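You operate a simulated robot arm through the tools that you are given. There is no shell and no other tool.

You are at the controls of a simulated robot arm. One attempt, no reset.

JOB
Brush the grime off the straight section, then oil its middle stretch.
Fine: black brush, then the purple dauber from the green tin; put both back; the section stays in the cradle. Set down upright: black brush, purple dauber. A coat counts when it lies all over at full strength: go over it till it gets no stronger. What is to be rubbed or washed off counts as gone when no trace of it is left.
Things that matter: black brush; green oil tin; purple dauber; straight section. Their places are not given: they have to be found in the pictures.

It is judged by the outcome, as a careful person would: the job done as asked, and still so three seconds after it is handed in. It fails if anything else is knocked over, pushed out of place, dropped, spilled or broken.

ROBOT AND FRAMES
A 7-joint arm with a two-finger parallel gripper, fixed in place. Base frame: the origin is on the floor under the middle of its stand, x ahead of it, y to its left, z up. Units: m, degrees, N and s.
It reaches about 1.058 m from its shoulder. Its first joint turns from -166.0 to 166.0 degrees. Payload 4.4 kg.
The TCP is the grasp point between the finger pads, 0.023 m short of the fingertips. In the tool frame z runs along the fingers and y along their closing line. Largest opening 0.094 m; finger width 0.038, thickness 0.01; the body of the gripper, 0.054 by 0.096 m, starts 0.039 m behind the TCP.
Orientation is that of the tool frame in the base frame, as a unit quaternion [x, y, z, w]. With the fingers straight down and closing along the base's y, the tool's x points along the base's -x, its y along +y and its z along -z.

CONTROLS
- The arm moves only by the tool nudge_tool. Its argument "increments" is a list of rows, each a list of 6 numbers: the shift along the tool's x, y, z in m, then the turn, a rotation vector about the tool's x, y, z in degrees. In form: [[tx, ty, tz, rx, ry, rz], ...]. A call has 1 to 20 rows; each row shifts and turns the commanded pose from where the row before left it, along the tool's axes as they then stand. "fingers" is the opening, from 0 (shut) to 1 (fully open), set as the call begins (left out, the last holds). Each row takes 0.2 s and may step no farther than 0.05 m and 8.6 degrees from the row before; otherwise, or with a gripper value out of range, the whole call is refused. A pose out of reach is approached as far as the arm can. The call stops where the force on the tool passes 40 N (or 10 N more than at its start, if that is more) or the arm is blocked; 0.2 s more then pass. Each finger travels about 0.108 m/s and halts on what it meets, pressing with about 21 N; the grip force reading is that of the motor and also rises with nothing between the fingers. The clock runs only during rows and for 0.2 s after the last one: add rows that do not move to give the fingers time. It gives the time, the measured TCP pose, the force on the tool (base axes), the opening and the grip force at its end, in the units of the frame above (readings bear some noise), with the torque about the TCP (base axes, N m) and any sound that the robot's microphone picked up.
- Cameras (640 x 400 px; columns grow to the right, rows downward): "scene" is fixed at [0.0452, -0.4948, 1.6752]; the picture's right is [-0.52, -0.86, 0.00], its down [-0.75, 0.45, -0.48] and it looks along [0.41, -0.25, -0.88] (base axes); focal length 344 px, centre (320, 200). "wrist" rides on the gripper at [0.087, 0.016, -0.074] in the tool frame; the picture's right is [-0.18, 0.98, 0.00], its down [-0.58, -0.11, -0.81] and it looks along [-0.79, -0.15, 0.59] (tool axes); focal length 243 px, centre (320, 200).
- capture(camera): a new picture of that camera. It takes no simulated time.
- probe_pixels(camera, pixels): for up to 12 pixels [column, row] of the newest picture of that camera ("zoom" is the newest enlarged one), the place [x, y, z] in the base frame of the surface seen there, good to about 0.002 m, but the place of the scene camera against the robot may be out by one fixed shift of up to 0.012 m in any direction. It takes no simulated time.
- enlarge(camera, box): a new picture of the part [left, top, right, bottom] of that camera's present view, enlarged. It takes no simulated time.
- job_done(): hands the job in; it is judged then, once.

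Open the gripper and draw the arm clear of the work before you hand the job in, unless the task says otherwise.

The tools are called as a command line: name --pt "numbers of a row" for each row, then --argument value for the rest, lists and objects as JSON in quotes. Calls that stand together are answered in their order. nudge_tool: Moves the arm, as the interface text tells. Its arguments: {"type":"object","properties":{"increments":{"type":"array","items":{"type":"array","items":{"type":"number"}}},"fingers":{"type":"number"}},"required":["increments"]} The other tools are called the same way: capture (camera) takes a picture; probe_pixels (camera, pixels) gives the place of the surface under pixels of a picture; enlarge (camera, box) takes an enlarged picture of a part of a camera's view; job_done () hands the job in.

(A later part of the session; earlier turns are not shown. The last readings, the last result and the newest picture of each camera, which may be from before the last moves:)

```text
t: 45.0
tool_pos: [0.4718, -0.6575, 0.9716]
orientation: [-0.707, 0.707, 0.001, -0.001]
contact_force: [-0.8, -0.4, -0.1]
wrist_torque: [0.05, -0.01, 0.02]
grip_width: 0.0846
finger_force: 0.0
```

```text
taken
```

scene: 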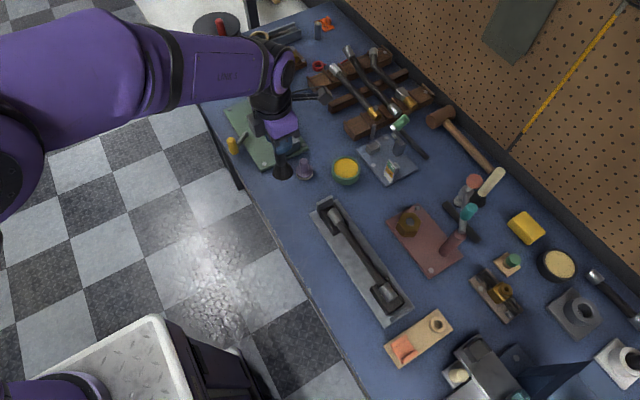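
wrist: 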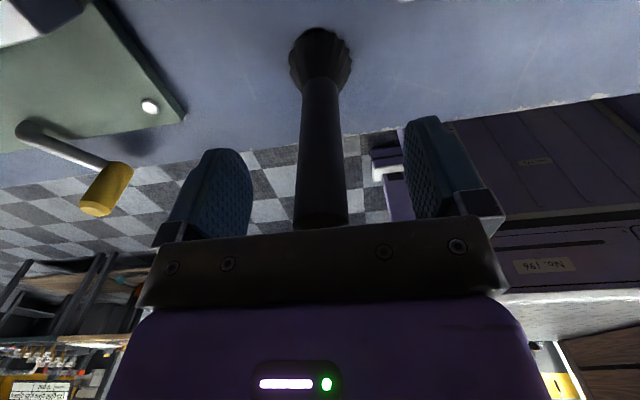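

The brush stands upright on its own. I lift straight up clear of it and then look at the dauber's surroundings.

nudge_tool --pt "0 0 -0.02 0 0 0" --pt "0 0 -0.04 0 0 0" --pt "0 0 -0.04 0 0 0" --pt "0 0 -0.04 0 0 0" --pt "0.02 0 -0.02 0 0 0" --pt "0.03 0 0 0 0 0" --pt "0.04 0 0 0 0 0" --pt "0.04 0 0 0 0 0" --pt "0 0 0 0 0 0"

capture --camera "wrist"

capture --camera "scene"

```text
t: 47.0
tool_pos: [0.4721, -0.7883, 1.1313]
orientation: [-0.707, 0.707, 0.0, -0.001]
contact_force: [-0.8, 1.1, -0.6]
wrist_torque: [-0.02, 0.0, -0.02]
grip_width: 0.0844
finger_force: 0.0
```

```text
taken
```

wrist: 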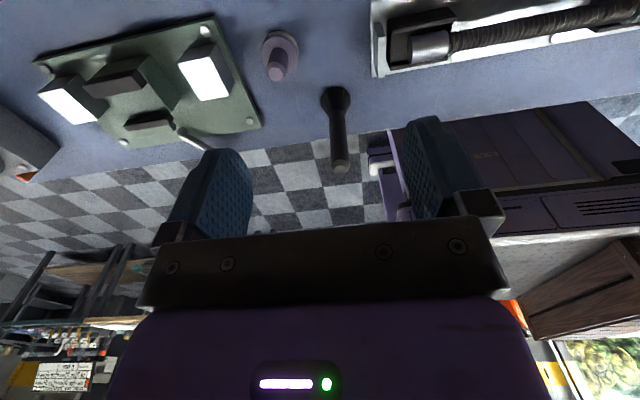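

```text
taken
```

scene: 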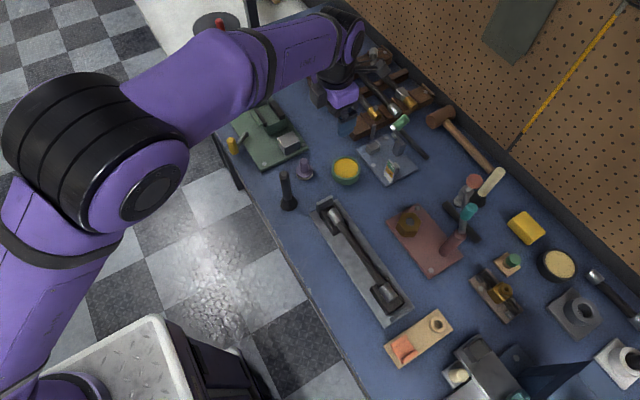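

The brush stands at (287,192) as before and the dauber is at (277,65) in the wrist view. I enlarge and probe dauber and neighbours.

enlarge --camera "wrist" --box '[160, 0, 360, 120]'

probe_pixels --camera "wrist" --pixels '[[276, 73], [270, 62], [278, 62], [287, 62], [263, 47], [298, 47], [280, 33], [208, 95], [225, 80], [190, 60], [339, 167], [212, 42]]'

```text
3.20 times, centred on (260, 60) of wrist
```

zoom: 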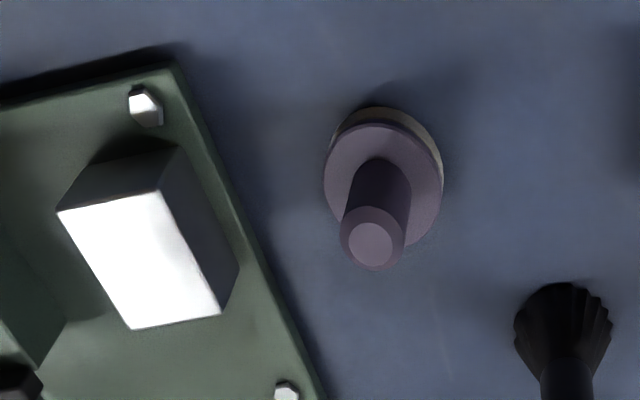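

```text
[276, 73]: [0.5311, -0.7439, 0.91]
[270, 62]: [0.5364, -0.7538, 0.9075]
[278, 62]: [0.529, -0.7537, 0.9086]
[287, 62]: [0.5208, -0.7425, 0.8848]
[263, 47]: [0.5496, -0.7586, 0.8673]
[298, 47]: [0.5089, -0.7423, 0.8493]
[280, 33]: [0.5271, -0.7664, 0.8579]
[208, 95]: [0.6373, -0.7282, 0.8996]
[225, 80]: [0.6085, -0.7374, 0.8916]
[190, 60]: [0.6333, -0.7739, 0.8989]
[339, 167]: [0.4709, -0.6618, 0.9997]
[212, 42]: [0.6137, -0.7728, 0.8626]
```

I probe the dauber's edges more finely in the zoomed view.

probe_pixels --camera "zoom" --pixels '[[371, 243], [345, 235], [401, 240], [349, 243], [391, 243], [371, 225], [371, 264], [326, 180], [442, 185], [380, 190], [345, 150], [420, 160]]'

```text
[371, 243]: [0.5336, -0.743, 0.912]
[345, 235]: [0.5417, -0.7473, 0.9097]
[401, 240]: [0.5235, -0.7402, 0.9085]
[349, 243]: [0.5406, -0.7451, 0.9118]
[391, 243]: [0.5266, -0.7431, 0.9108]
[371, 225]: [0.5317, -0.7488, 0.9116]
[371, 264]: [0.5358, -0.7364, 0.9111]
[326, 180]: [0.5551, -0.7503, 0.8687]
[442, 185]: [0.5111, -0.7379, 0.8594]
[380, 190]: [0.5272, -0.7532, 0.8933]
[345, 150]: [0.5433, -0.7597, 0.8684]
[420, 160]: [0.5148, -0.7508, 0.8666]
```

I compare with the brush top, whose true place I know, to correct for bias in this view.

enlarge --camera "wrist" --box '[240, 20, 400, 180]'

```text
2.50 times, centred on (320, 100) of wrist
```

zoom: 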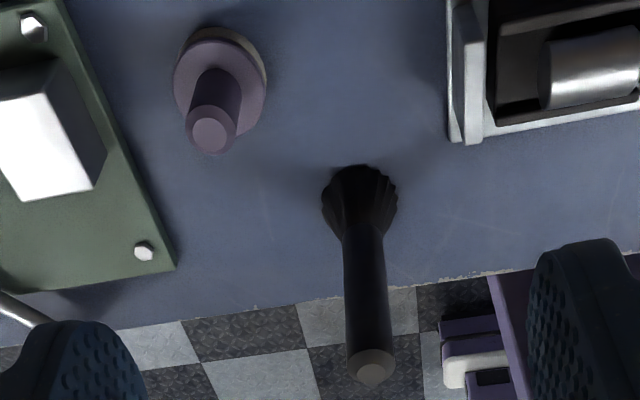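

probe_pixels --camera "zoom" --pixels '[[373, 372], [349, 365], [394, 360], [372, 353], [373, 384], [210, 135], [210, 120], [210, 152], [187, 130], [235, 130]]'

```text
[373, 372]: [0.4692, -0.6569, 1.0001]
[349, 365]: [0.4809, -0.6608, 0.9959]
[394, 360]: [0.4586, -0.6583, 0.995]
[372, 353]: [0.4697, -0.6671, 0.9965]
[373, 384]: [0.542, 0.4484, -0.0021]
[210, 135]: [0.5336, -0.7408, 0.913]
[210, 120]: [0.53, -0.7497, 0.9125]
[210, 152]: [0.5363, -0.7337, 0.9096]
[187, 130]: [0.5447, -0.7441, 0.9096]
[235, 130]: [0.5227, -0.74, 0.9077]
```

The dauber axis is near (0.531,-0.740). I move above it at TCP z≈1.0, with half-open fingers, and look again.

nudge_tool --pt "-0.0121 -0.0147 0.02 0 0 0" --pt "-0.0121 -0.0147 0.03 0 0 0" --pt "-0.0121 -0.0147 0.04 0 0 0" --pt "-0.0121 -0.0147 0.04 0 0 0" --pt "0 0 0 0 0 0" --fingers 0.65

enlarge --camera "wrist" --box '[240, 0, 400, 130]'

enlarge --camera "scene" --box '[240, 110, 380, 215]'

```text
t: 48.2
tool_pos: [0.5297, -0.738, 1.0019]
orientation: [0.707, -0.707, 0.0, 0.002]
contact_force: [-0.9, 0.1, -0.1]
wrist_torque: [0.01, 0.01, 0.0]
grip_width: 0.0612
finger_force: 0.0
```

```text
3.08 times, centred on (320, 65) of wrist
```

zoom: 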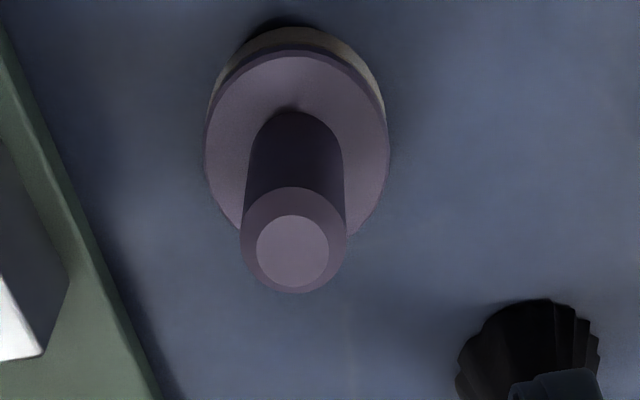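

```text
3.81 times, centred on (310, 162) of scene
```

zoom: 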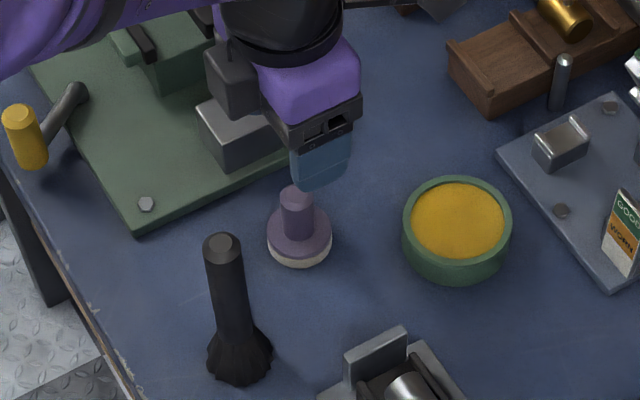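

The dauber top is at zoom (293,250), slightly to +x of the tool axis. I probe it in this closer view.

enlarge --camera "wrist" --box '[240, 0, 400, 130]'

probe_pixels --camera "zoom" --pixels '[[293, 250], [242, 235], [346, 235], [258, 250], [328, 250], [293, 220], [293, 285], [206, 150], [388, 155], [293, 60]]'

```text
3.08 times, centred on (320, 65) of wrist
```

zoom: 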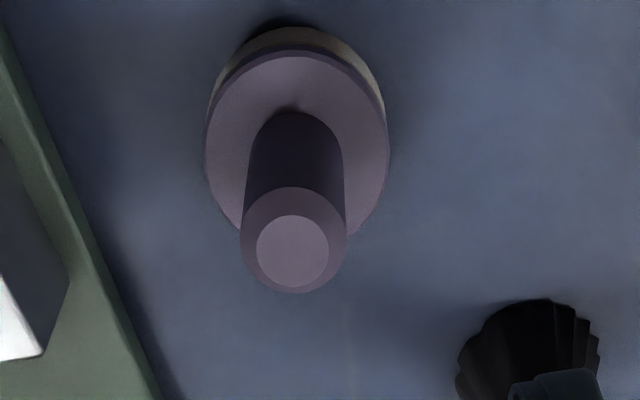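

```text
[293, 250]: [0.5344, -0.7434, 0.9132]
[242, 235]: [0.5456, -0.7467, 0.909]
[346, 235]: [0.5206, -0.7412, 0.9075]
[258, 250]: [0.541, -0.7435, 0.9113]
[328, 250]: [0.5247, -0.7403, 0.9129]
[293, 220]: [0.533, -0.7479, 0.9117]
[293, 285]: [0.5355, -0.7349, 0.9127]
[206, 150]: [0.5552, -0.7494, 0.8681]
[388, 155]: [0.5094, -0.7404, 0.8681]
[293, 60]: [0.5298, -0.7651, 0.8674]
```

Dauber centre ≈ (0.533,-0.742). I correct laterally and descend to TCP z≈0.92, then check alignment.

nudge_tool --pt "0.0033 -0.004 0.02 0 0 0" --pt "0 0 0.03 0 0 0" --pt "0 0 0.02 0 0 0" --pt "0 0 0.01 0 0 0" --pt "0 0 0 0 0 0"

capture --camera "wrist"

enlarge --camera "scene" --box '[240, 110, 380, 215]'

```text
t: 49.4
tool_pos: [0.5338, -0.7416, 0.9218]
orientation: [-0.706, 0.708, 0.0, -0.001]
contact_force: [0.3, 0.1, -0.4]
wrist_torque: [0.0, 0.0, 0.0]
grip_width: 0.0608
finger_force: 0.0
```

```text
taken
```

wrist: 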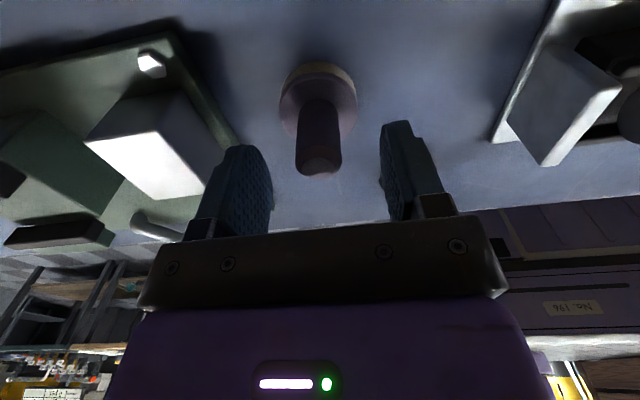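

```text
3.81 times, centred on (310, 162) of scene
```

zoom: 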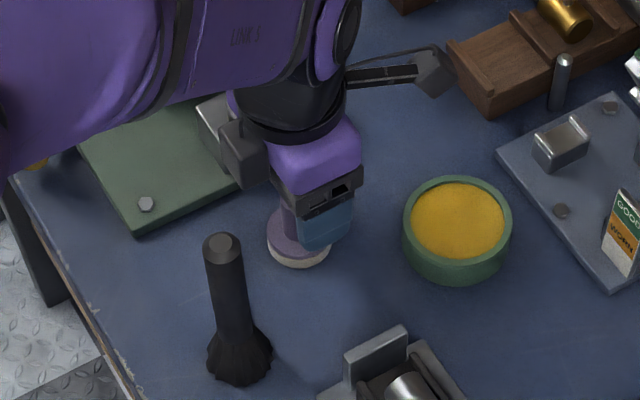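

The handle is centred between the fingers (col 319). I descend to z≈0.897, keeping fingertips just above the flange.

nudge_tool --pt "0 0 0.01 0 0 0" --pt "0 0 0.009 0 0 0" --pt "0 0 0.005 0 0 0" --pt "0 0 0 0 0 0"

capture --camera "wrist"

```text
t: 50.4
tool_pos: [0.5339, -0.7432, 0.8972]
orientation: [-0.707, 0.707, 0.0, -0.001]
contact_force: [0.6, 0.1, -0.2]
wrist_torque: [0.01, 0.0, 0.01]
grip_width: 0.061
finger_force: 0.0
```

```text
taken
```

wrist: 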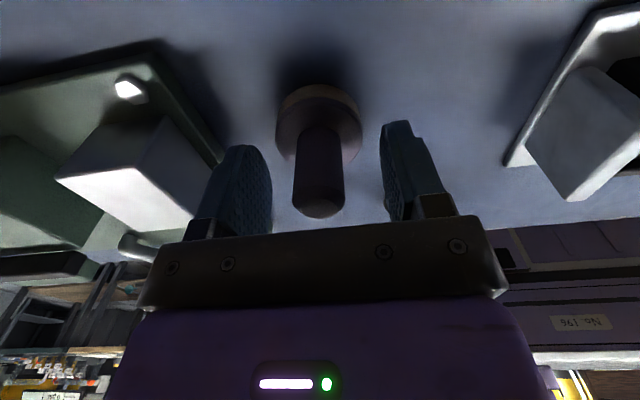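

The handle lies between the fingers and no force is felt. I close the fingers on it.

nudge_tool --pt "0 0 0 0 0 0" --pt "0 0 0 0 0 0" --pt "0 0 0 0 0 0" --fingers 0

capture --camera "wrist"

```text
t: 51.2
tool_pos: [0.5343, -0.7434, 0.8975]
orientation: [0.707, -0.707, 0.0, 0.001]
contact_force: [0.0, -0.1, 0.2]
wrist_torque: [0.02, 0.01, 0.0]
grip_width: 0.0234
finger_force: 21.2
```

```text
taken
```

wrist: 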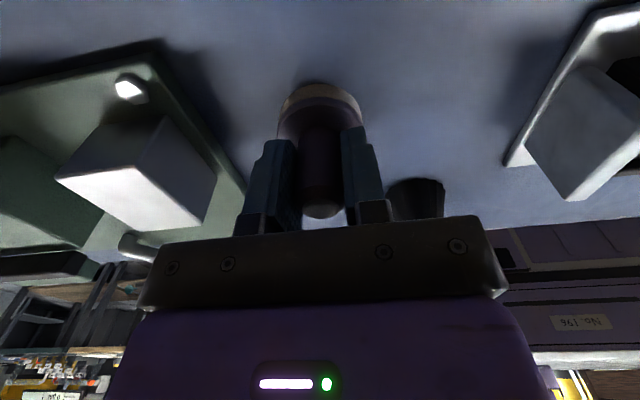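

The dauber is gripped at width 0.0234. I lift it and move above the green tin near (0.472,-0.842), hovering high.

nudge_tool --pt "0 0 -0.01 0 0 0" --pt "0 0 -0.03 0 0 0" --pt "0 0 -0.04 0 0 0" --pt "0.025 0.0155 -0.02 0 0 0" --pt "0.025 0.0155 0 0 0 0" --pt "0.025 0.0155 0 0 0 0" --pt "0.024 0.0155 0 0 0 0" --pt "0 0 0 0 0 0"

enlarge --camera "wrist" --box '[220, 0, 420, 150]'

enlarge --camera "scene" --box '[260, 110, 400, 215]'

```text
t: 53.0
tool_pos: [0.4707, -0.8407, 0.9978]
orientation: [-0.706, 0.708, 0.0, -0.001]
contact_force: [0.0, -0.1, -1.1]
wrist_torque: [0.02, 0.02, 0.01]
grip_width: 0.0
finger_force: 20.7
```

```text
2.67 times, centred on (320, 75) of wrist
```

zoom: 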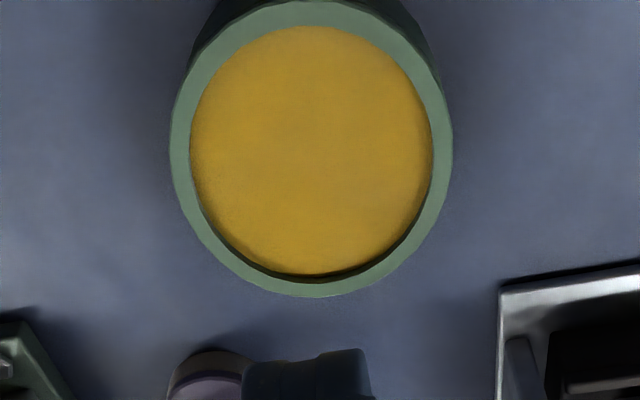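

```text
3.81 times, centred on (330, 162) of scene
```

zoom: 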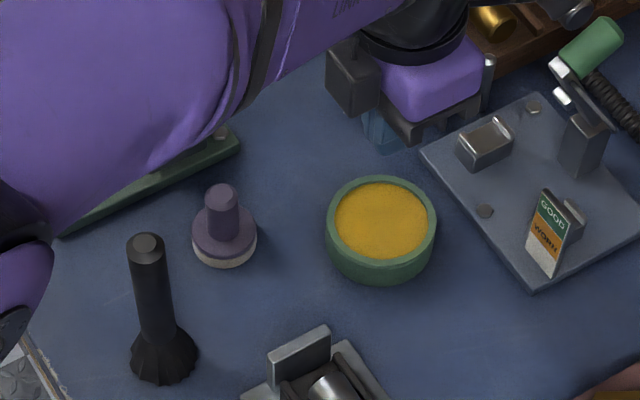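

The grip width reads 0.0: the dauber slipped out and still stands at home. I check its exact place and attitude before trying again.

enlarge --camera "scene" --box '[270, 140, 350, 195]'

probe_pixels --camera "zoom" --pixels '[[265, 100], [265, 145], [240, 150], [292, 150], [220, 195], [320, 200], [268, 235]]'

capture --camera "wrist"

```text
7.27 times, centred on (310, 168) of scene
```

zoom: 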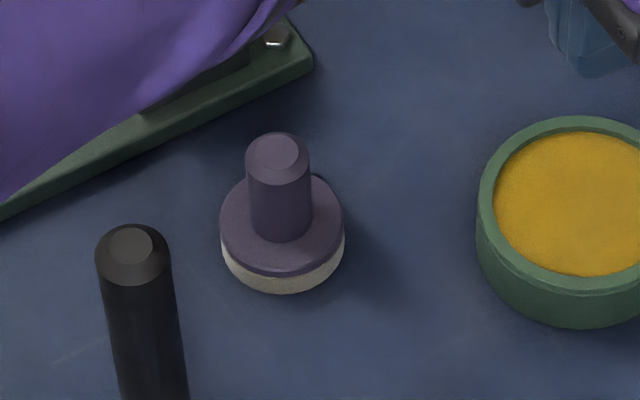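

```text
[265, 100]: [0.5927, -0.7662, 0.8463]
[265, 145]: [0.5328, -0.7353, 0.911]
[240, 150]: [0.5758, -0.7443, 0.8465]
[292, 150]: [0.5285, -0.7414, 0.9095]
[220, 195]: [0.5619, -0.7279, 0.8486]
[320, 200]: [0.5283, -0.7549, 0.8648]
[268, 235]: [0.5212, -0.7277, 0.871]
```

```text
taken
```

wrist: 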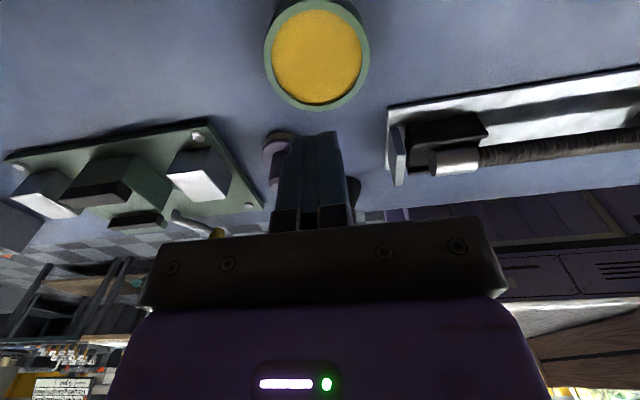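

The dauber is upright and undisturbed. While here, I probe the tin's rim in the wrist view for its centre.

probe_pixels --camera "wrist" --pixels '[[266, 50], [367, 50], [272, 55], [361, 55], [316, 6], [316, 100], [318, 108], [316, 55], [290, 75], [345, 75]]'

```text
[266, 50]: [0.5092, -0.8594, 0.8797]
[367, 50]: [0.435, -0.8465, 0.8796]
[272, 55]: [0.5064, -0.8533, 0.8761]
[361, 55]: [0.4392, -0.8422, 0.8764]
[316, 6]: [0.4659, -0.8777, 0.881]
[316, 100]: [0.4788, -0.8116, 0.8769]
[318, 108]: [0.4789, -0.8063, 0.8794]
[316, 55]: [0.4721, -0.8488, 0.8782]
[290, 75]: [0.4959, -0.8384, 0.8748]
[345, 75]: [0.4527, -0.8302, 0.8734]
```

Tin centre ≈ (0.4725,-0.8445), oil surface z≈0.876. I reopen the fingers and go back above the dauber.

nudge_tool --pt "-0.0247 -0.0158 0 0 0 0" --pt "-0.0247 -0.0158 0 0 0 0" --pt "-0.0247 -0.0158 0 0 0 0" --pt "-0.0247 -0.0158 0 0 0 0" --pt "0 0 0 0 0 0" --fingers 0.6

enlarge --camera "wrist" --box '[240, 0, 400, 130]'

```text
t: 54.2
tool_pos: [0.5357, -0.7432, 0.9976]
orientation: [0.707, -0.707, 0.0, 0.001]
contact_force: [-0.2, -0.7, 0.4]
wrist_torque: [-0.03, -0.02, -0.05]
grip_width: 0.0565
finger_force: 0.1
```

```text
3.08 times, centred on (320, 65) of wrist
```

zoom: 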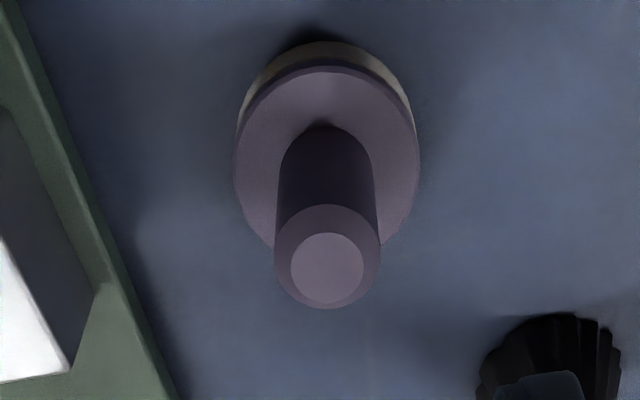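

The dauber is aligned with the tool axis. I descend a bit deeper this time (z≈0.893).

nudge_tool --pt "0.0005 0.0015 0.03 0 0 0" --pt "0 0 0.03 0 0 0" --pt "0 0 0.025 0 0 0" --pt "0 0 0.01 0 0 0" --pt "0 0 0.007 0 0 0" --pt "0 0 0.003 0 0 0" --pt "0 0 0 0 0 0"

capture --camera "wrist"

```text
t: 55.8
tool_pos: [0.5334, -0.7434, 0.8922]
orientation: [-0.707, 0.707, 0.0, 0.0]
contact_force: [-1.1, 0.2, 0.5]
wrist_torque: [-0.02, -0.04, 0.0]
grip_width: 0.0565
finger_force: 0.0
```

```text
taken
```

wrist: 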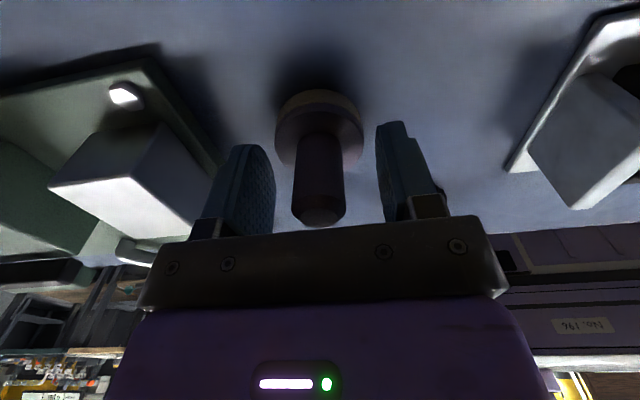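

Alignment good. I raise 1 mm, close, and let the fingers settle for longer.

nudge_tool --pt "0 0 -0.001 0 0 0" --pt "0 0 0 0 0 0" --pt "0 0 0 0 0 0" --pt "0 0 0 0 0 0" --pt "0 0 0 0 0 0" --fingers 0

nudge_tool --pt "0 0 -0.002 0 0 0" --pt "0 0 -0.002 0 0 0" --pt "0 0 0 0 0 0"

enlarge --camera "wrist" --box '[220, 60, 420, 240]'

```text
t: 57.0
tool_pos: [0.5331, -0.7428, 0.8937]
orientation: [-0.707, 0.707, 0.0, -0.001]
contact_force: [0.0, -0.1, -0.2]
wrist_torque: [0.0, 0.02, 0.0]
grip_width: 0.0237
finger_force: 20.9
```

```text
t: 57.8
tool_pos: [0.5337, -0.7435, 0.8977]
orientation: [-0.707, 0.707, 0.001, 0.0]
contact_force: [-0.5, 0.2, -0.5]
wrist_torque: [0.03, 0.0, 0.02]
grip_width: 0.0235
finger_force: 21.3
```

```text
2.22 times, centred on (320, 150) of wrist
```

zoom: 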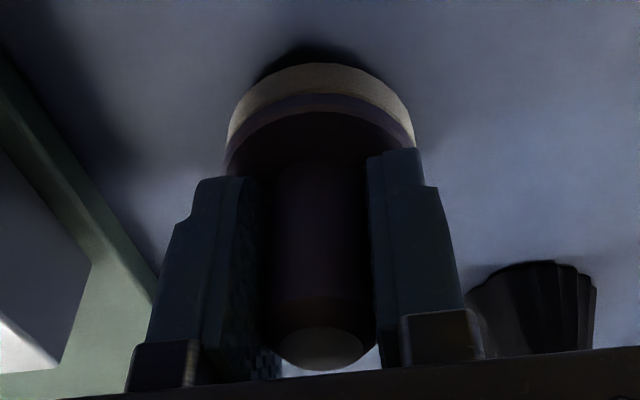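

I lift another 10 mm slowly and compare the picture to see whether the dauber rises with the fingers.

nudge_tool --pt "0 0 -0.003 0 0 0" --pt "0 0 -0.004 0 0 0" --pt "0 0 -0.003 0 0 0" --pt "0 0 0 0 0 0"

enlarge --camera "wrist" --box '[220, 60, 420, 240]'

```text
t: 58.8
tool_pos: [0.5328, -0.7435, 0.9072]
orientation: [0.707, -0.707, 0.0, 0.001]
contact_force: [-0.1, -0.6, 0.0]
wrist_torque: [0.01, 0.01, 0.02]
grip_width: 0.0235
finger_force: 21.5
```

```text
2.22 times, centred on (320, 150) of wrist
```

zoom: 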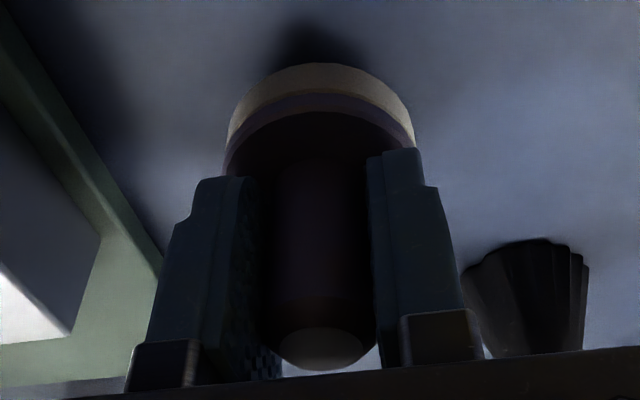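

The dauber rises with the fingers this time. I keep lifting with gentle ramps and check the grip.

nudge_tool --pt "0 0 -0.005 0 0 0" --pt "0 0 -0.008 0 0 0" --pt "0 0 -0.01 0 0 0" --pt "0 0 -0.01 0 0 0" --pt "0 0 -0.008 0 0 0" --pt "0 0 -0.005 0 0 0" --pt "0 0 0 0 0 0"

enlarge --camera "wrist" --box '[220, 60, 420, 240]'

```text
t: 60.4
tool_pos: [0.5338, -0.7439, 0.9548]
orientation: [0.707, -0.707, 0.0, 0.001]
contact_force: [-0.1, -0.1, -0.9]
wrist_torque: [-0.04, -0.01, -0.04]
grip_width: 0.0238
finger_force: 20.4
```

```text
2.22 times, centred on (320, 150) of wrist
```

zoom: 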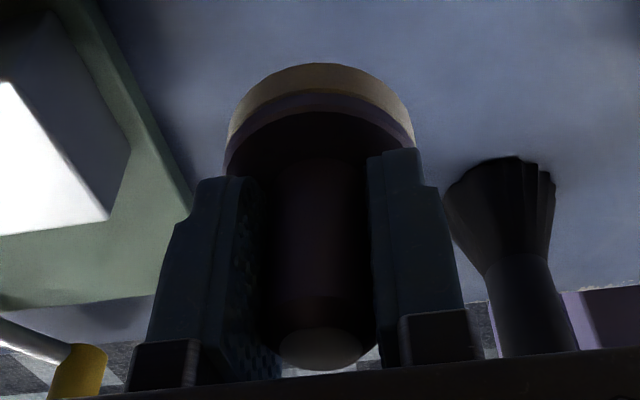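

Firm grip (width 0.0238). I carry it gently over to the tin centre at (0.4725,-0.8445).

nudge_tool --pt "0.004 0.0025 -0.002 0 0 0" --pt "0.008 0.005 -0.004 0 0 0" --pt "0.012 0.007 -0.004 0 0 0" --pt "0.013 0.008 -0.002 0 0 0" --pt "0.013 0.008 0 0 0 0" --pt "0.013 0.008 0 0 0 0" --pt "0.013 0.008 0 0 0 0" --pt "0.012 0.007 0 0 0 0" --pt "0.008 0.005 0 0 0 0" --pt "0.005 0.0025 0 0 0 0" --pt "0 0 0 0 0 0"

enlarge --camera "wrist" --box '[220, 0, 420, 150]'

enlarge --camera "scene" --box '[260, 110, 400, 215]'

```text
t: 62.8
tool_pos: [0.4724, -0.8454, 0.9665]
orientation: [-0.707, 0.707, 0.001, -0.002]
contact_force: [-0.6, -0.6, -1.4]
wrist_torque: [0.02, -0.05, 0.01]
grip_width: 0.0235
finger_force: 20.8
```

```text
2.67 times, centred on (320, 75) of wrist
```

zoom: 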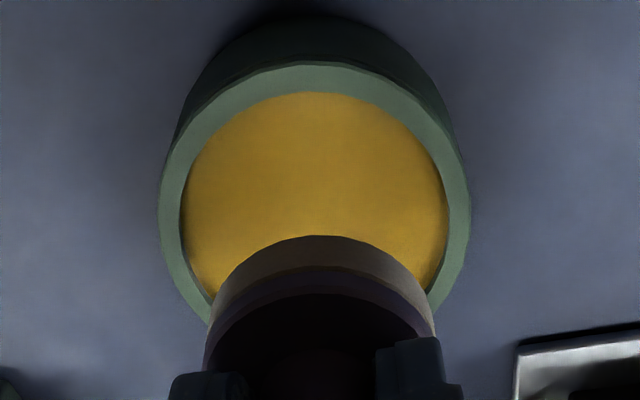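

```text
3.81 times, centred on (330, 162) of scene
```

zoom: 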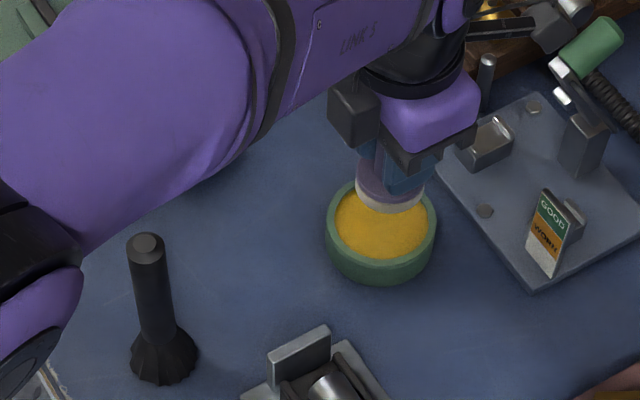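

The dauber is centred over the tin. I lower it gently toward the oil surface (contact expected near TCP z≈0.920).

nudge_tool --pt "0 0 0.008 0 0 0" --pt "0 0 0.01 0 0 0" --pt "0 0 0.01 0 0 0" --pt "0 0 0.008 0 0 0" --pt "0 0 0.005 0 0 0" --pt "0 0 0.003 0 0 0" --pt "0 0 0.001 0 0 0" --pt "0 0 0 0 0 0"

capture --camera "wrist"

```text
t: 64.6
tool_pos: [0.4725, -0.8439, 0.9241]
orientation: [-0.707, 0.708, -0.001, -0.002]
contact_force: [-1.0, 19.7, 30.5]
wrist_torque: [-4.69, 0.41, -0.37]
grip_width: 0.0236
finger_force: 20.9
```

```text
taken
```

wrist: 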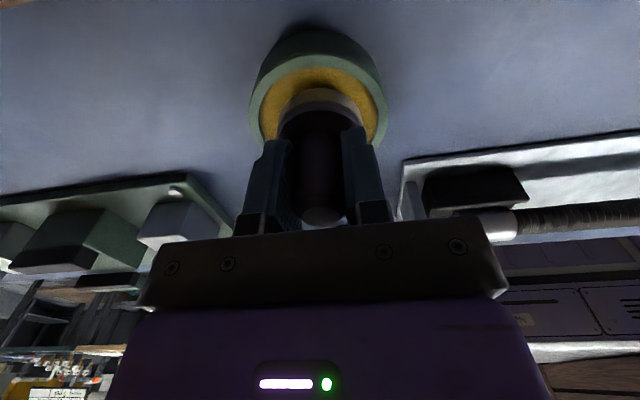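

The force jumped to 36 N with a torque of -4.7 N·m about x. That fits the wrist camera, on the -y side, touching something on the rack. I back straight up at once.

nudge_tool --pt "0 0 -0.004 0 0 0" --pt "0 0 -0.008 0 0 0" --pt "0 0 -0.01 0 0 0" --pt "0 0 -0.01 0 0 0" --pt "0 0 -0.01 0 0 0" --pt "0 0 0 0 0 0"

capture --camera "scene"

enlarge --camera "scene" --box '[300, 40, 460, 190]'

```text
t: 66.0
tool_pos: [0.4732, -0.8436, 0.9631]
orientation: [-0.707, 0.707, 0.001, 0.0]
contact_force: [-1.0, -0.3, -1.0]
wrist_torque: [-0.01, 0.01, 0.01]
grip_width: 0.0234
finger_force: 21.0
```

```text
taken
```

scene: 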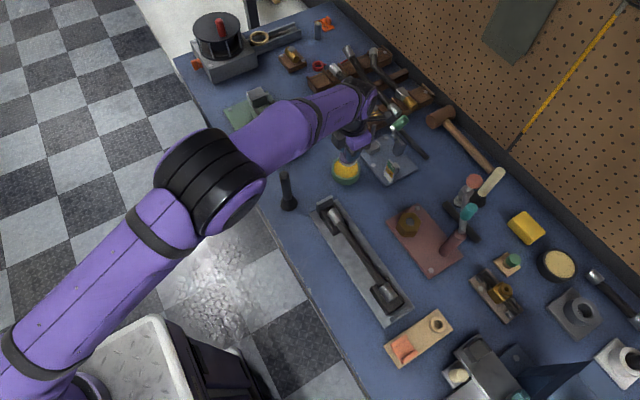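

```text
2.67 times, centred on (380, 115) of scene
```

zoom: 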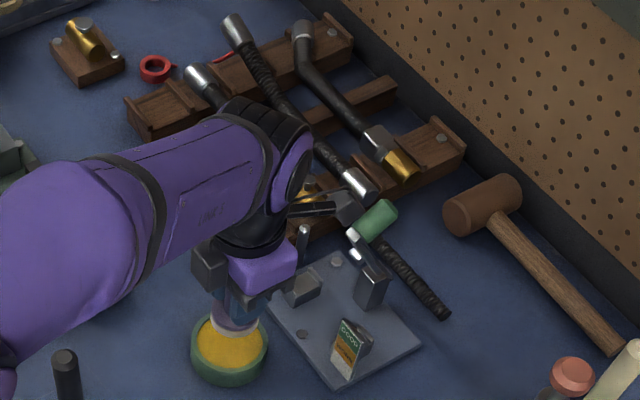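

It released cleanly. I need to turn the camera away from the rack before dipping. I check the rack for any shift and probe heights around the tin.

probe_pixels --camera "zoom" --pixels '[[350, 325], [375, 270], [300, 230], [300, 275], [360, 185], [400, 165], [355, 235], [378, 215], [340, 205], [315, 185], [205, 75], [290, 45]]'

capture --camera "wrist"

```text
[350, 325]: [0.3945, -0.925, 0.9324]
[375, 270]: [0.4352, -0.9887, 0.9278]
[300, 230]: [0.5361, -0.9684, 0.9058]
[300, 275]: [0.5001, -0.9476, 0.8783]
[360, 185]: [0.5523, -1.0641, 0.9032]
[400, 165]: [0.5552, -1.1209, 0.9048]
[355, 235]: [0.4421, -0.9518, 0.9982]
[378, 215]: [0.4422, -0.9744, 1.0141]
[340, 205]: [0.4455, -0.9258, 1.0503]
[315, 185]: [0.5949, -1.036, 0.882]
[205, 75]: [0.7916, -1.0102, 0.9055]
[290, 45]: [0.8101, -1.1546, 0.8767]
```

```text
taken
```

wrist: 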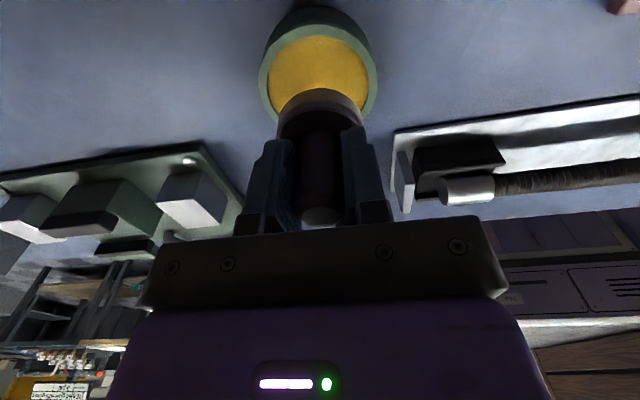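

A green-handled tool rests near (0.442,-0.96, z≈1.01); the camera likely touched it. I compare the same zoom box as before the dip.

enlarge --camera "scene" --box '[260, 110, 400, 215]'

enlarge --camera "scene" --box '[370, 100, 440, 180]'

```text
3.81 times, centred on (330, 162) of scene
```

zoom: 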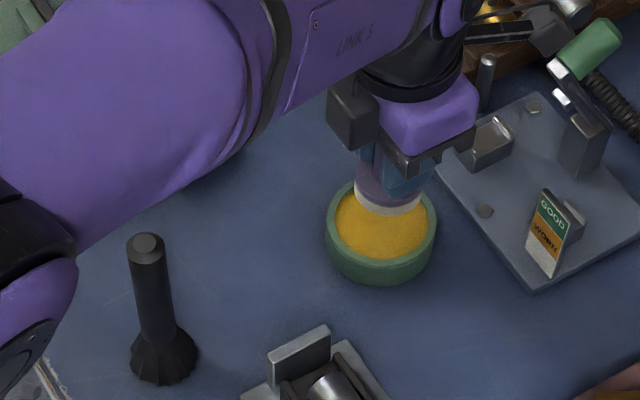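

```text
5.00 times, centred on (405, 140) of scene
```

zoom: 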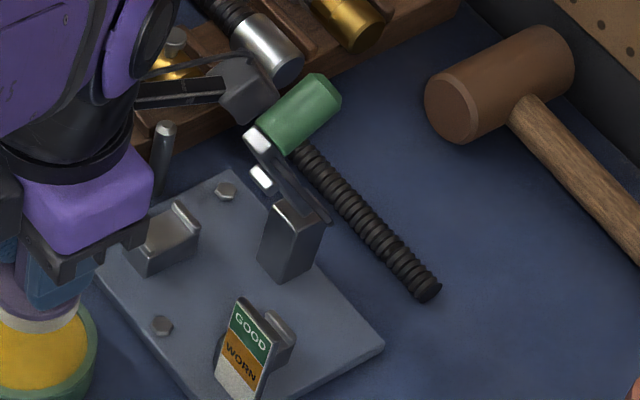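

Nothing appears displaced: handle, card and plate are at the same pixels as before. I raise 4 cm and yaw the tool back 90° so the camera points to -x, away from the fixture.

nudge_tool --pt "0 0 -0.01 0 0 0" --pt "0 0 -0.015 0 0 0" --pt "0 0 -0.015 0 0 0" --pt "0 0 0 0 0 4" --pt "0 0 0 0 0 7" --pt "0 0 0 0 0 8" --pt "0 0 0 0 0 8" --pt "0 0 0 0 0 8" --pt "0 0 0 0 0 8" --pt "0 0 0 0 0 8" --pt "0 0 0 0 0 8" --pt "0 0 0 0 0 8" --pt "0 0 0 0 0 8" --pt "0 0 0 0 0 8" --pt "0 0 0 0 0 5" --pt "0 0 0 0 0 2" --pt "0 0 0 0 0 0"

capture --camera "wrist"

capture --camera "scene"

```text
t: 69.6
tool_pos: [0.4728, -0.8458, 1.0022]
orientation: [0.0, 1.0, -0.001, -0.001]
contact_force: [-0.2, -0.8, -0.6]
wrist_torque: [-0.04, 0.03, -0.03]
grip_width: 0.0237
finger_force: 20.5
```

```text
taken
```

wrist: 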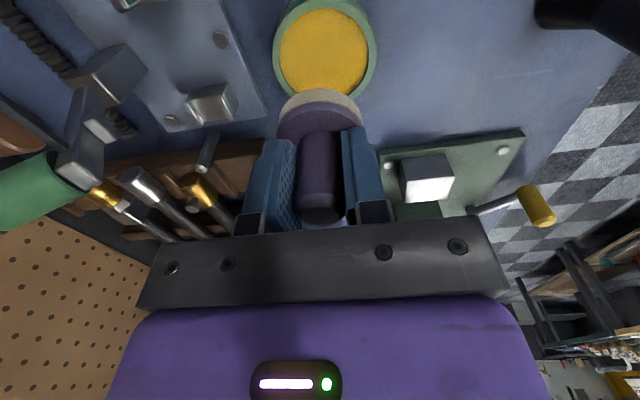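

```text
taken
```

scene: 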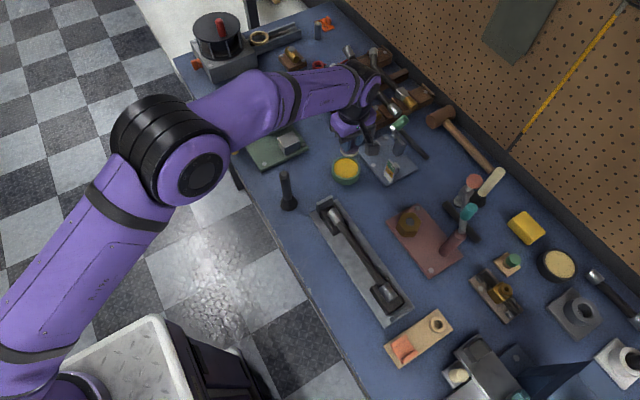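

The camera now sits on the -x side, clear of the green handle; the tin is right below the dauber. I shift 2 mm and descend to just above the oil.

nudge_tool --pt "0 0.0025 0.008 0 0 0" --pt "0 0 0.012 0 0 0" --pt "0 0 0.015 0 0 0" --pt "0 0 0.015 0 0 0" --pt "0 0 0.012 0 0 0" --pt "0 0 0.008 0 0 0" --pt "0 0 0.005 0 0 0" --pt "0 0 0 0 0 0"

capture --camera "wrist"

enlarge --camera "scene" --box '[300, 90, 440, 195]'

```text
t: 71.4
tool_pos: [0.4728, -0.8423, 0.9283]
orientation: [0.0, 1.0, 0.0, -0.001]
contact_force: [0.9, 0.9, -0.8]
wrist_torque: [0.01, -0.01, 0.0]
grip_width: 0.0238
finger_force: 20.9
```

```text
taken
```

wrist: 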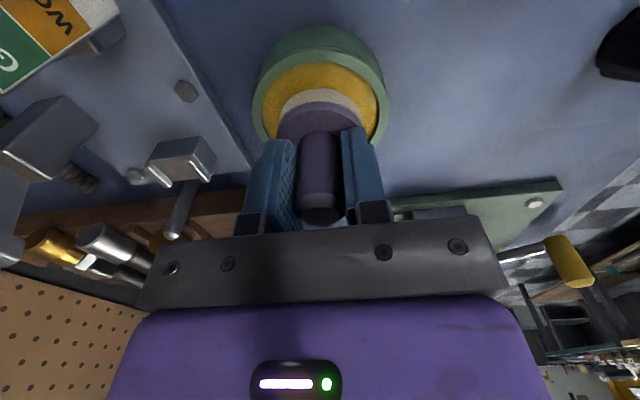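

```text
3.81 times, centred on (370, 142) of scene
```

zoom: 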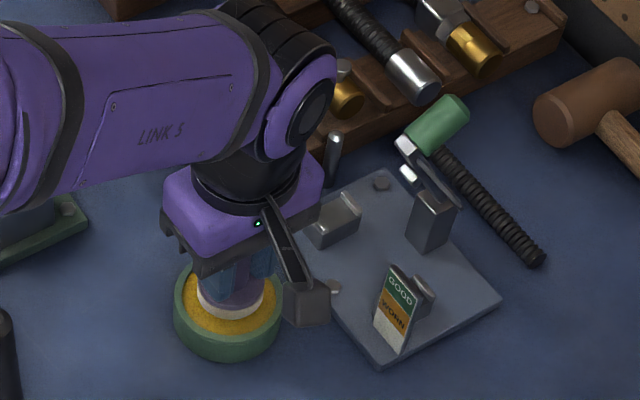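

No force and good clearance all around. I continue down in small steps until the pad meets the oil.

nudge_tool --pt "0 0 0.003 0 0 0" --pt "0 0 0.003 0 0 0" --pt "0 0 0.002 0 0 0" --pt "0 0 0 0 0 0"

enlarge --camera "wrist" --box '[220, 0, 420, 150]'

```text
t: 72.4
tool_pos: [0.4733, -0.8424, 0.9202]
orientation: [-0.001, 1.0, -0.001, -0.001]
contact_force: [-1.2, -0.4, -0.8]
wrist_torque: [-0.02, 0.0, 0.03]
grip_width: 0.0237
finger_force: 21.5
```

```text
2.67 times, centred on (320, 75) of wrist
```

zoom: 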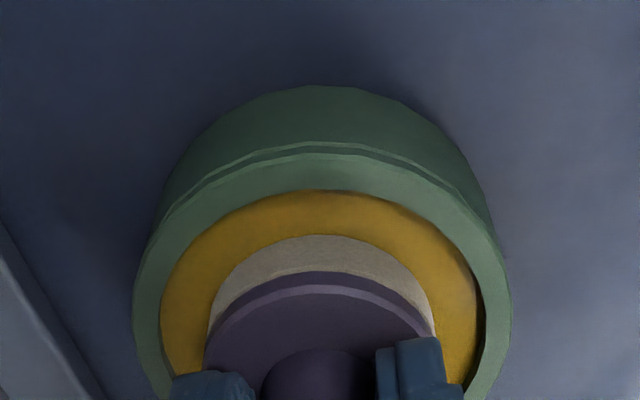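

Still no contact. I take further 1 mm steps.

nudge_tool --pt "0 0 0.001 0 0 0" --pt "0 0 0.001 0 0 0" --pt "0 0 0 0 0 0"

enlarge --camera "wrist" --box '[220, 0, 420, 150]'

```text
t: 73.2
tool_pos: [0.4734, -0.8416, 0.9193]
orientation: [0.0, 1.0, -0.002, -0.001]
contact_force: [0.1, 1.7, 11.4]
wrist_torque: [0.16, 0.02, -0.01]
grip_width: 0.0235
finger_force: 21.6
```

```text
2.67 times, centred on (320, 75) of wrist
```

zoom: 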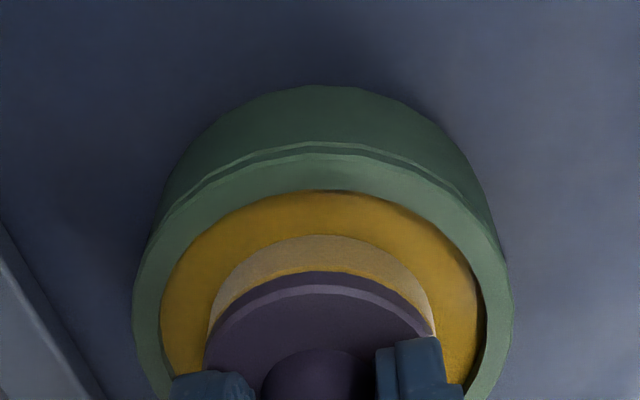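

The pad has contacted (11 N) and is taking up oil (turning yellow). I dwell a second to load it fully.

nudge_tool --pt "0 0 0 0 0 0" --pt "0.002 0 0 0 0 0" --pt "0 0.002 0 0 0 0" --pt "-0.002 0 0 0 0 0" --pt "0 -0.002 0 0 0 0" --pt "0 0 0 0 0 0"

enlarge --camera "wrist" --box '[220, 0, 420, 150]'

```text
t: 74.6
tool_pos: [0.4706, -0.841, 0.919]
orientation: [-0.001, 1.0, -0.001, -0.001]
contact_force: [-3.2, 2.8, 11.8]
wrist_torque: [0.09, 0.08, 0.03]
grip_width: 0.0235
finger_force: 21.2
```

```text
2.67 times, centred on (320, 75) of wrist
```

zoom: 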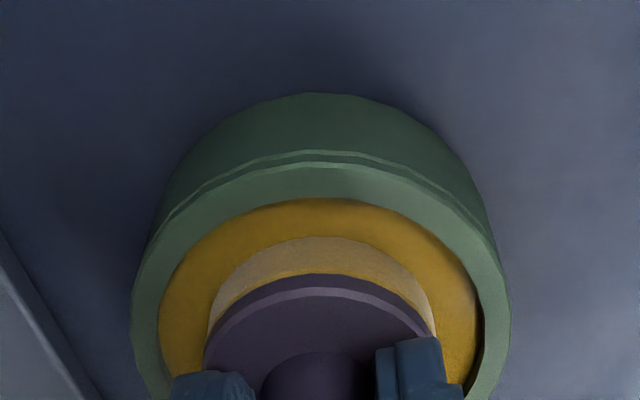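

The pad is now yellow-tinged and does not deepen further. I lift gently out of the tin, straight up.

nudge_tool --pt "0 0 -0.002 0 0 0" --pt "0 0 -0.004 0 0 0" --pt "0 0 -0.006 0 0 0" --pt "0 0 -0.008 0 0 0" --pt "0 0 -0.01 0 0 0" --pt "0 0 -0.01 0 0 0" --pt "0 0 -0.01 0 0 0" --pt "0 0 -0.01 0 0 0" --pt "0 0 -0.005 0 0 0" --pt "0 0 0 0 0 0"

capture --camera "wrist"

enlarge --camera "scene" --box '[300, 90, 440, 195]'

```text
t: 76.8
tool_pos: [0.4717, -0.8417, 0.9823]
orientation: [0.0, 1.0, -0.001, -0.001]
contact_force: [0.8, -0.2, 0.2]
wrist_torque: [-0.02, -0.04, 0.02]
grip_width: 0.0239
finger_force: 21.6
```

```text
taken
```

wrist: 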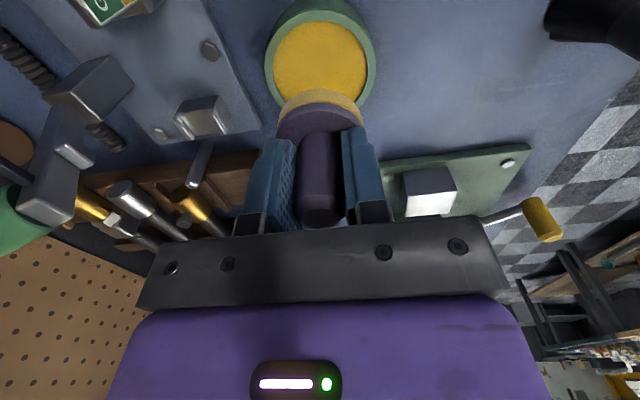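

```text
3.81 times, centred on (370, 142) of scene
```

zoom: 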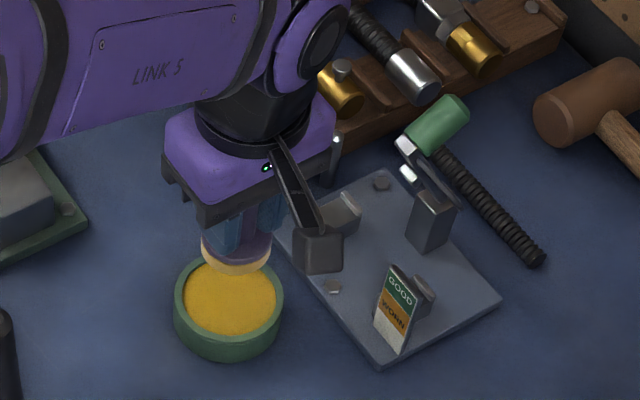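

The pad is loaded with yellow oil, no drips visible, tin unmoved. I carry it gently over the section, to above (0.285,-0.7305).

nudge_tool --pt "0.0061 0.0036 0 0 0 0" --pt "0.0107 0.0064 0 0 0 0" --pt "0.0153 0.0091 0 0 0 0" --pt "0.0153 0.0091 0 0 0 0" --pt "0.0153 0.0091 0 0 0 0" --pt "0.0153 0.0091 0 0 0 0" --pt "0.0153 0.0091 0 0 0 0" --pt "0.0153 0.0091 0 0 0 0" --pt "0.0153 0.0091 0 0 0 0" --pt "0.0153 0.0091 0 0 0 0" --pt "0.0153 0.0091 0 0 0 0" --pt "0.0153 0.0091 0 0 0 0" --pt "0.0107 0.0064 0 0 0 0" --pt "0.0061 0.0036 0 0 0 0" --pt "0 0 0 0 0 0"

capture --camera "wrist"

capture --camera "scene"

```text
t: 80.0
tool_pos: [0.2848, -0.731, 0.9831]
orientation: [0.0, 1.0, -0.001, -0.001]
contact_force: [0.4, -0.1, -0.6]
wrist_torque: [0.01, 0.01, -0.01]
grip_width: 0.0239
finger_force: 20.9
```

```text
taken
```

wrist: 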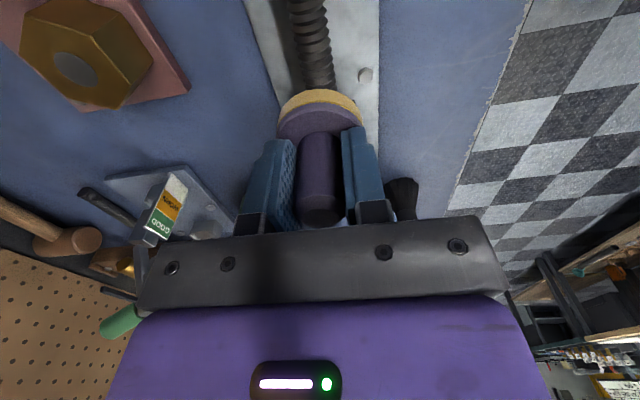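

```text
taken
```

scene: 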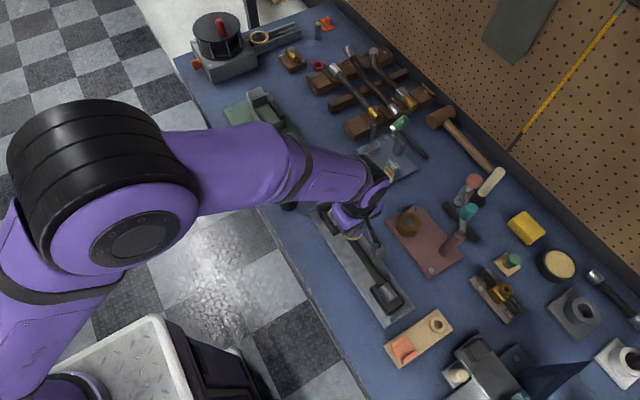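

The pad is above the thread's end of the middle stretch. I descend gently to contact near TCP z≈0.9485.

nudge_tool --pt "0 0 0.006 0 0 0" --pt "0 0 0.01 0 0 0" --pt "0 0 0.008 0 0 0" --pt "0 0 0.005 0 0 0" --pt "0 0 0.003 0 0 0" --pt "0 0 0 0 0 0"

nudge_tool --pt "0 0 0.001 0 0 0" --pt "0 0 0.001 0 0 0" --pt "0 0 0 0 0 0"

```text
t: 81.4
tool_pos: [0.2864, -0.7305, 0.9506]
orientation: [0.0, 1.0, -0.001, 0.0]
contact_force: [-0.1, -0.5, -0.2]
wrist_torque: [-0.01, 0.01, 0.0]
grip_width: 0.0239
finger_force: 21.0
```

```text
t: 82.2
tool_pos: [0.2858, -0.7314, 0.9482]
orientation: [0.0, 1.0, -0.001, -0.001]
contact_force: [0.8, -0.4, -1.0]
wrist_torque: [0.03, 0.02, 0.01]
grip_width: 0.0236
finger_force: 21.3
```

Near contact. One more millimetre in small steps.

nudge_tool --pt "0 0 0.0007 0 0 0" --pt "0 0 0.0007 0 0 0" --pt "0 0 0 0 0 0"

enlarge --camera "wrist" --box '[220, 0, 420, 150]'

```text
t: 83.0
tool_pos: [0.2866, -0.7301, 0.9473]
orientation: [0.001, 1.0, -0.001, -0.001]
contact_force: [-0.7, 0.0, 0.0]
wrist_torque: [-0.01, -0.01, 0.0]
grip_width: 0.0236
finger_force: 20.8
```

```text
2.67 times, centred on (320, 75) of wrist
```

zoom: 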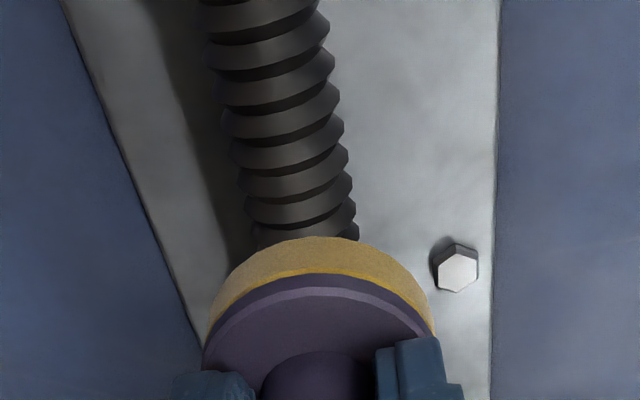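

Not yet pressing (force 0). I step down another 1.5 mm.

nudge_tool --pt "0 0 0.0007 0 0 0" --pt "0 0 0.0007 0 0 0" --pt "0 0 0 0 0 0"

```text
t: 83.8
tool_pos: [0.2852, -0.7306, 0.9469]
orientation: [0.0, 1.0, -0.001, -0.001]
contact_force: [0.0, 0.9, 9.2]
wrist_torque: [0.06, -0.28, 0.05]
grip_width: 0.0238
finger_force: 21.4
```

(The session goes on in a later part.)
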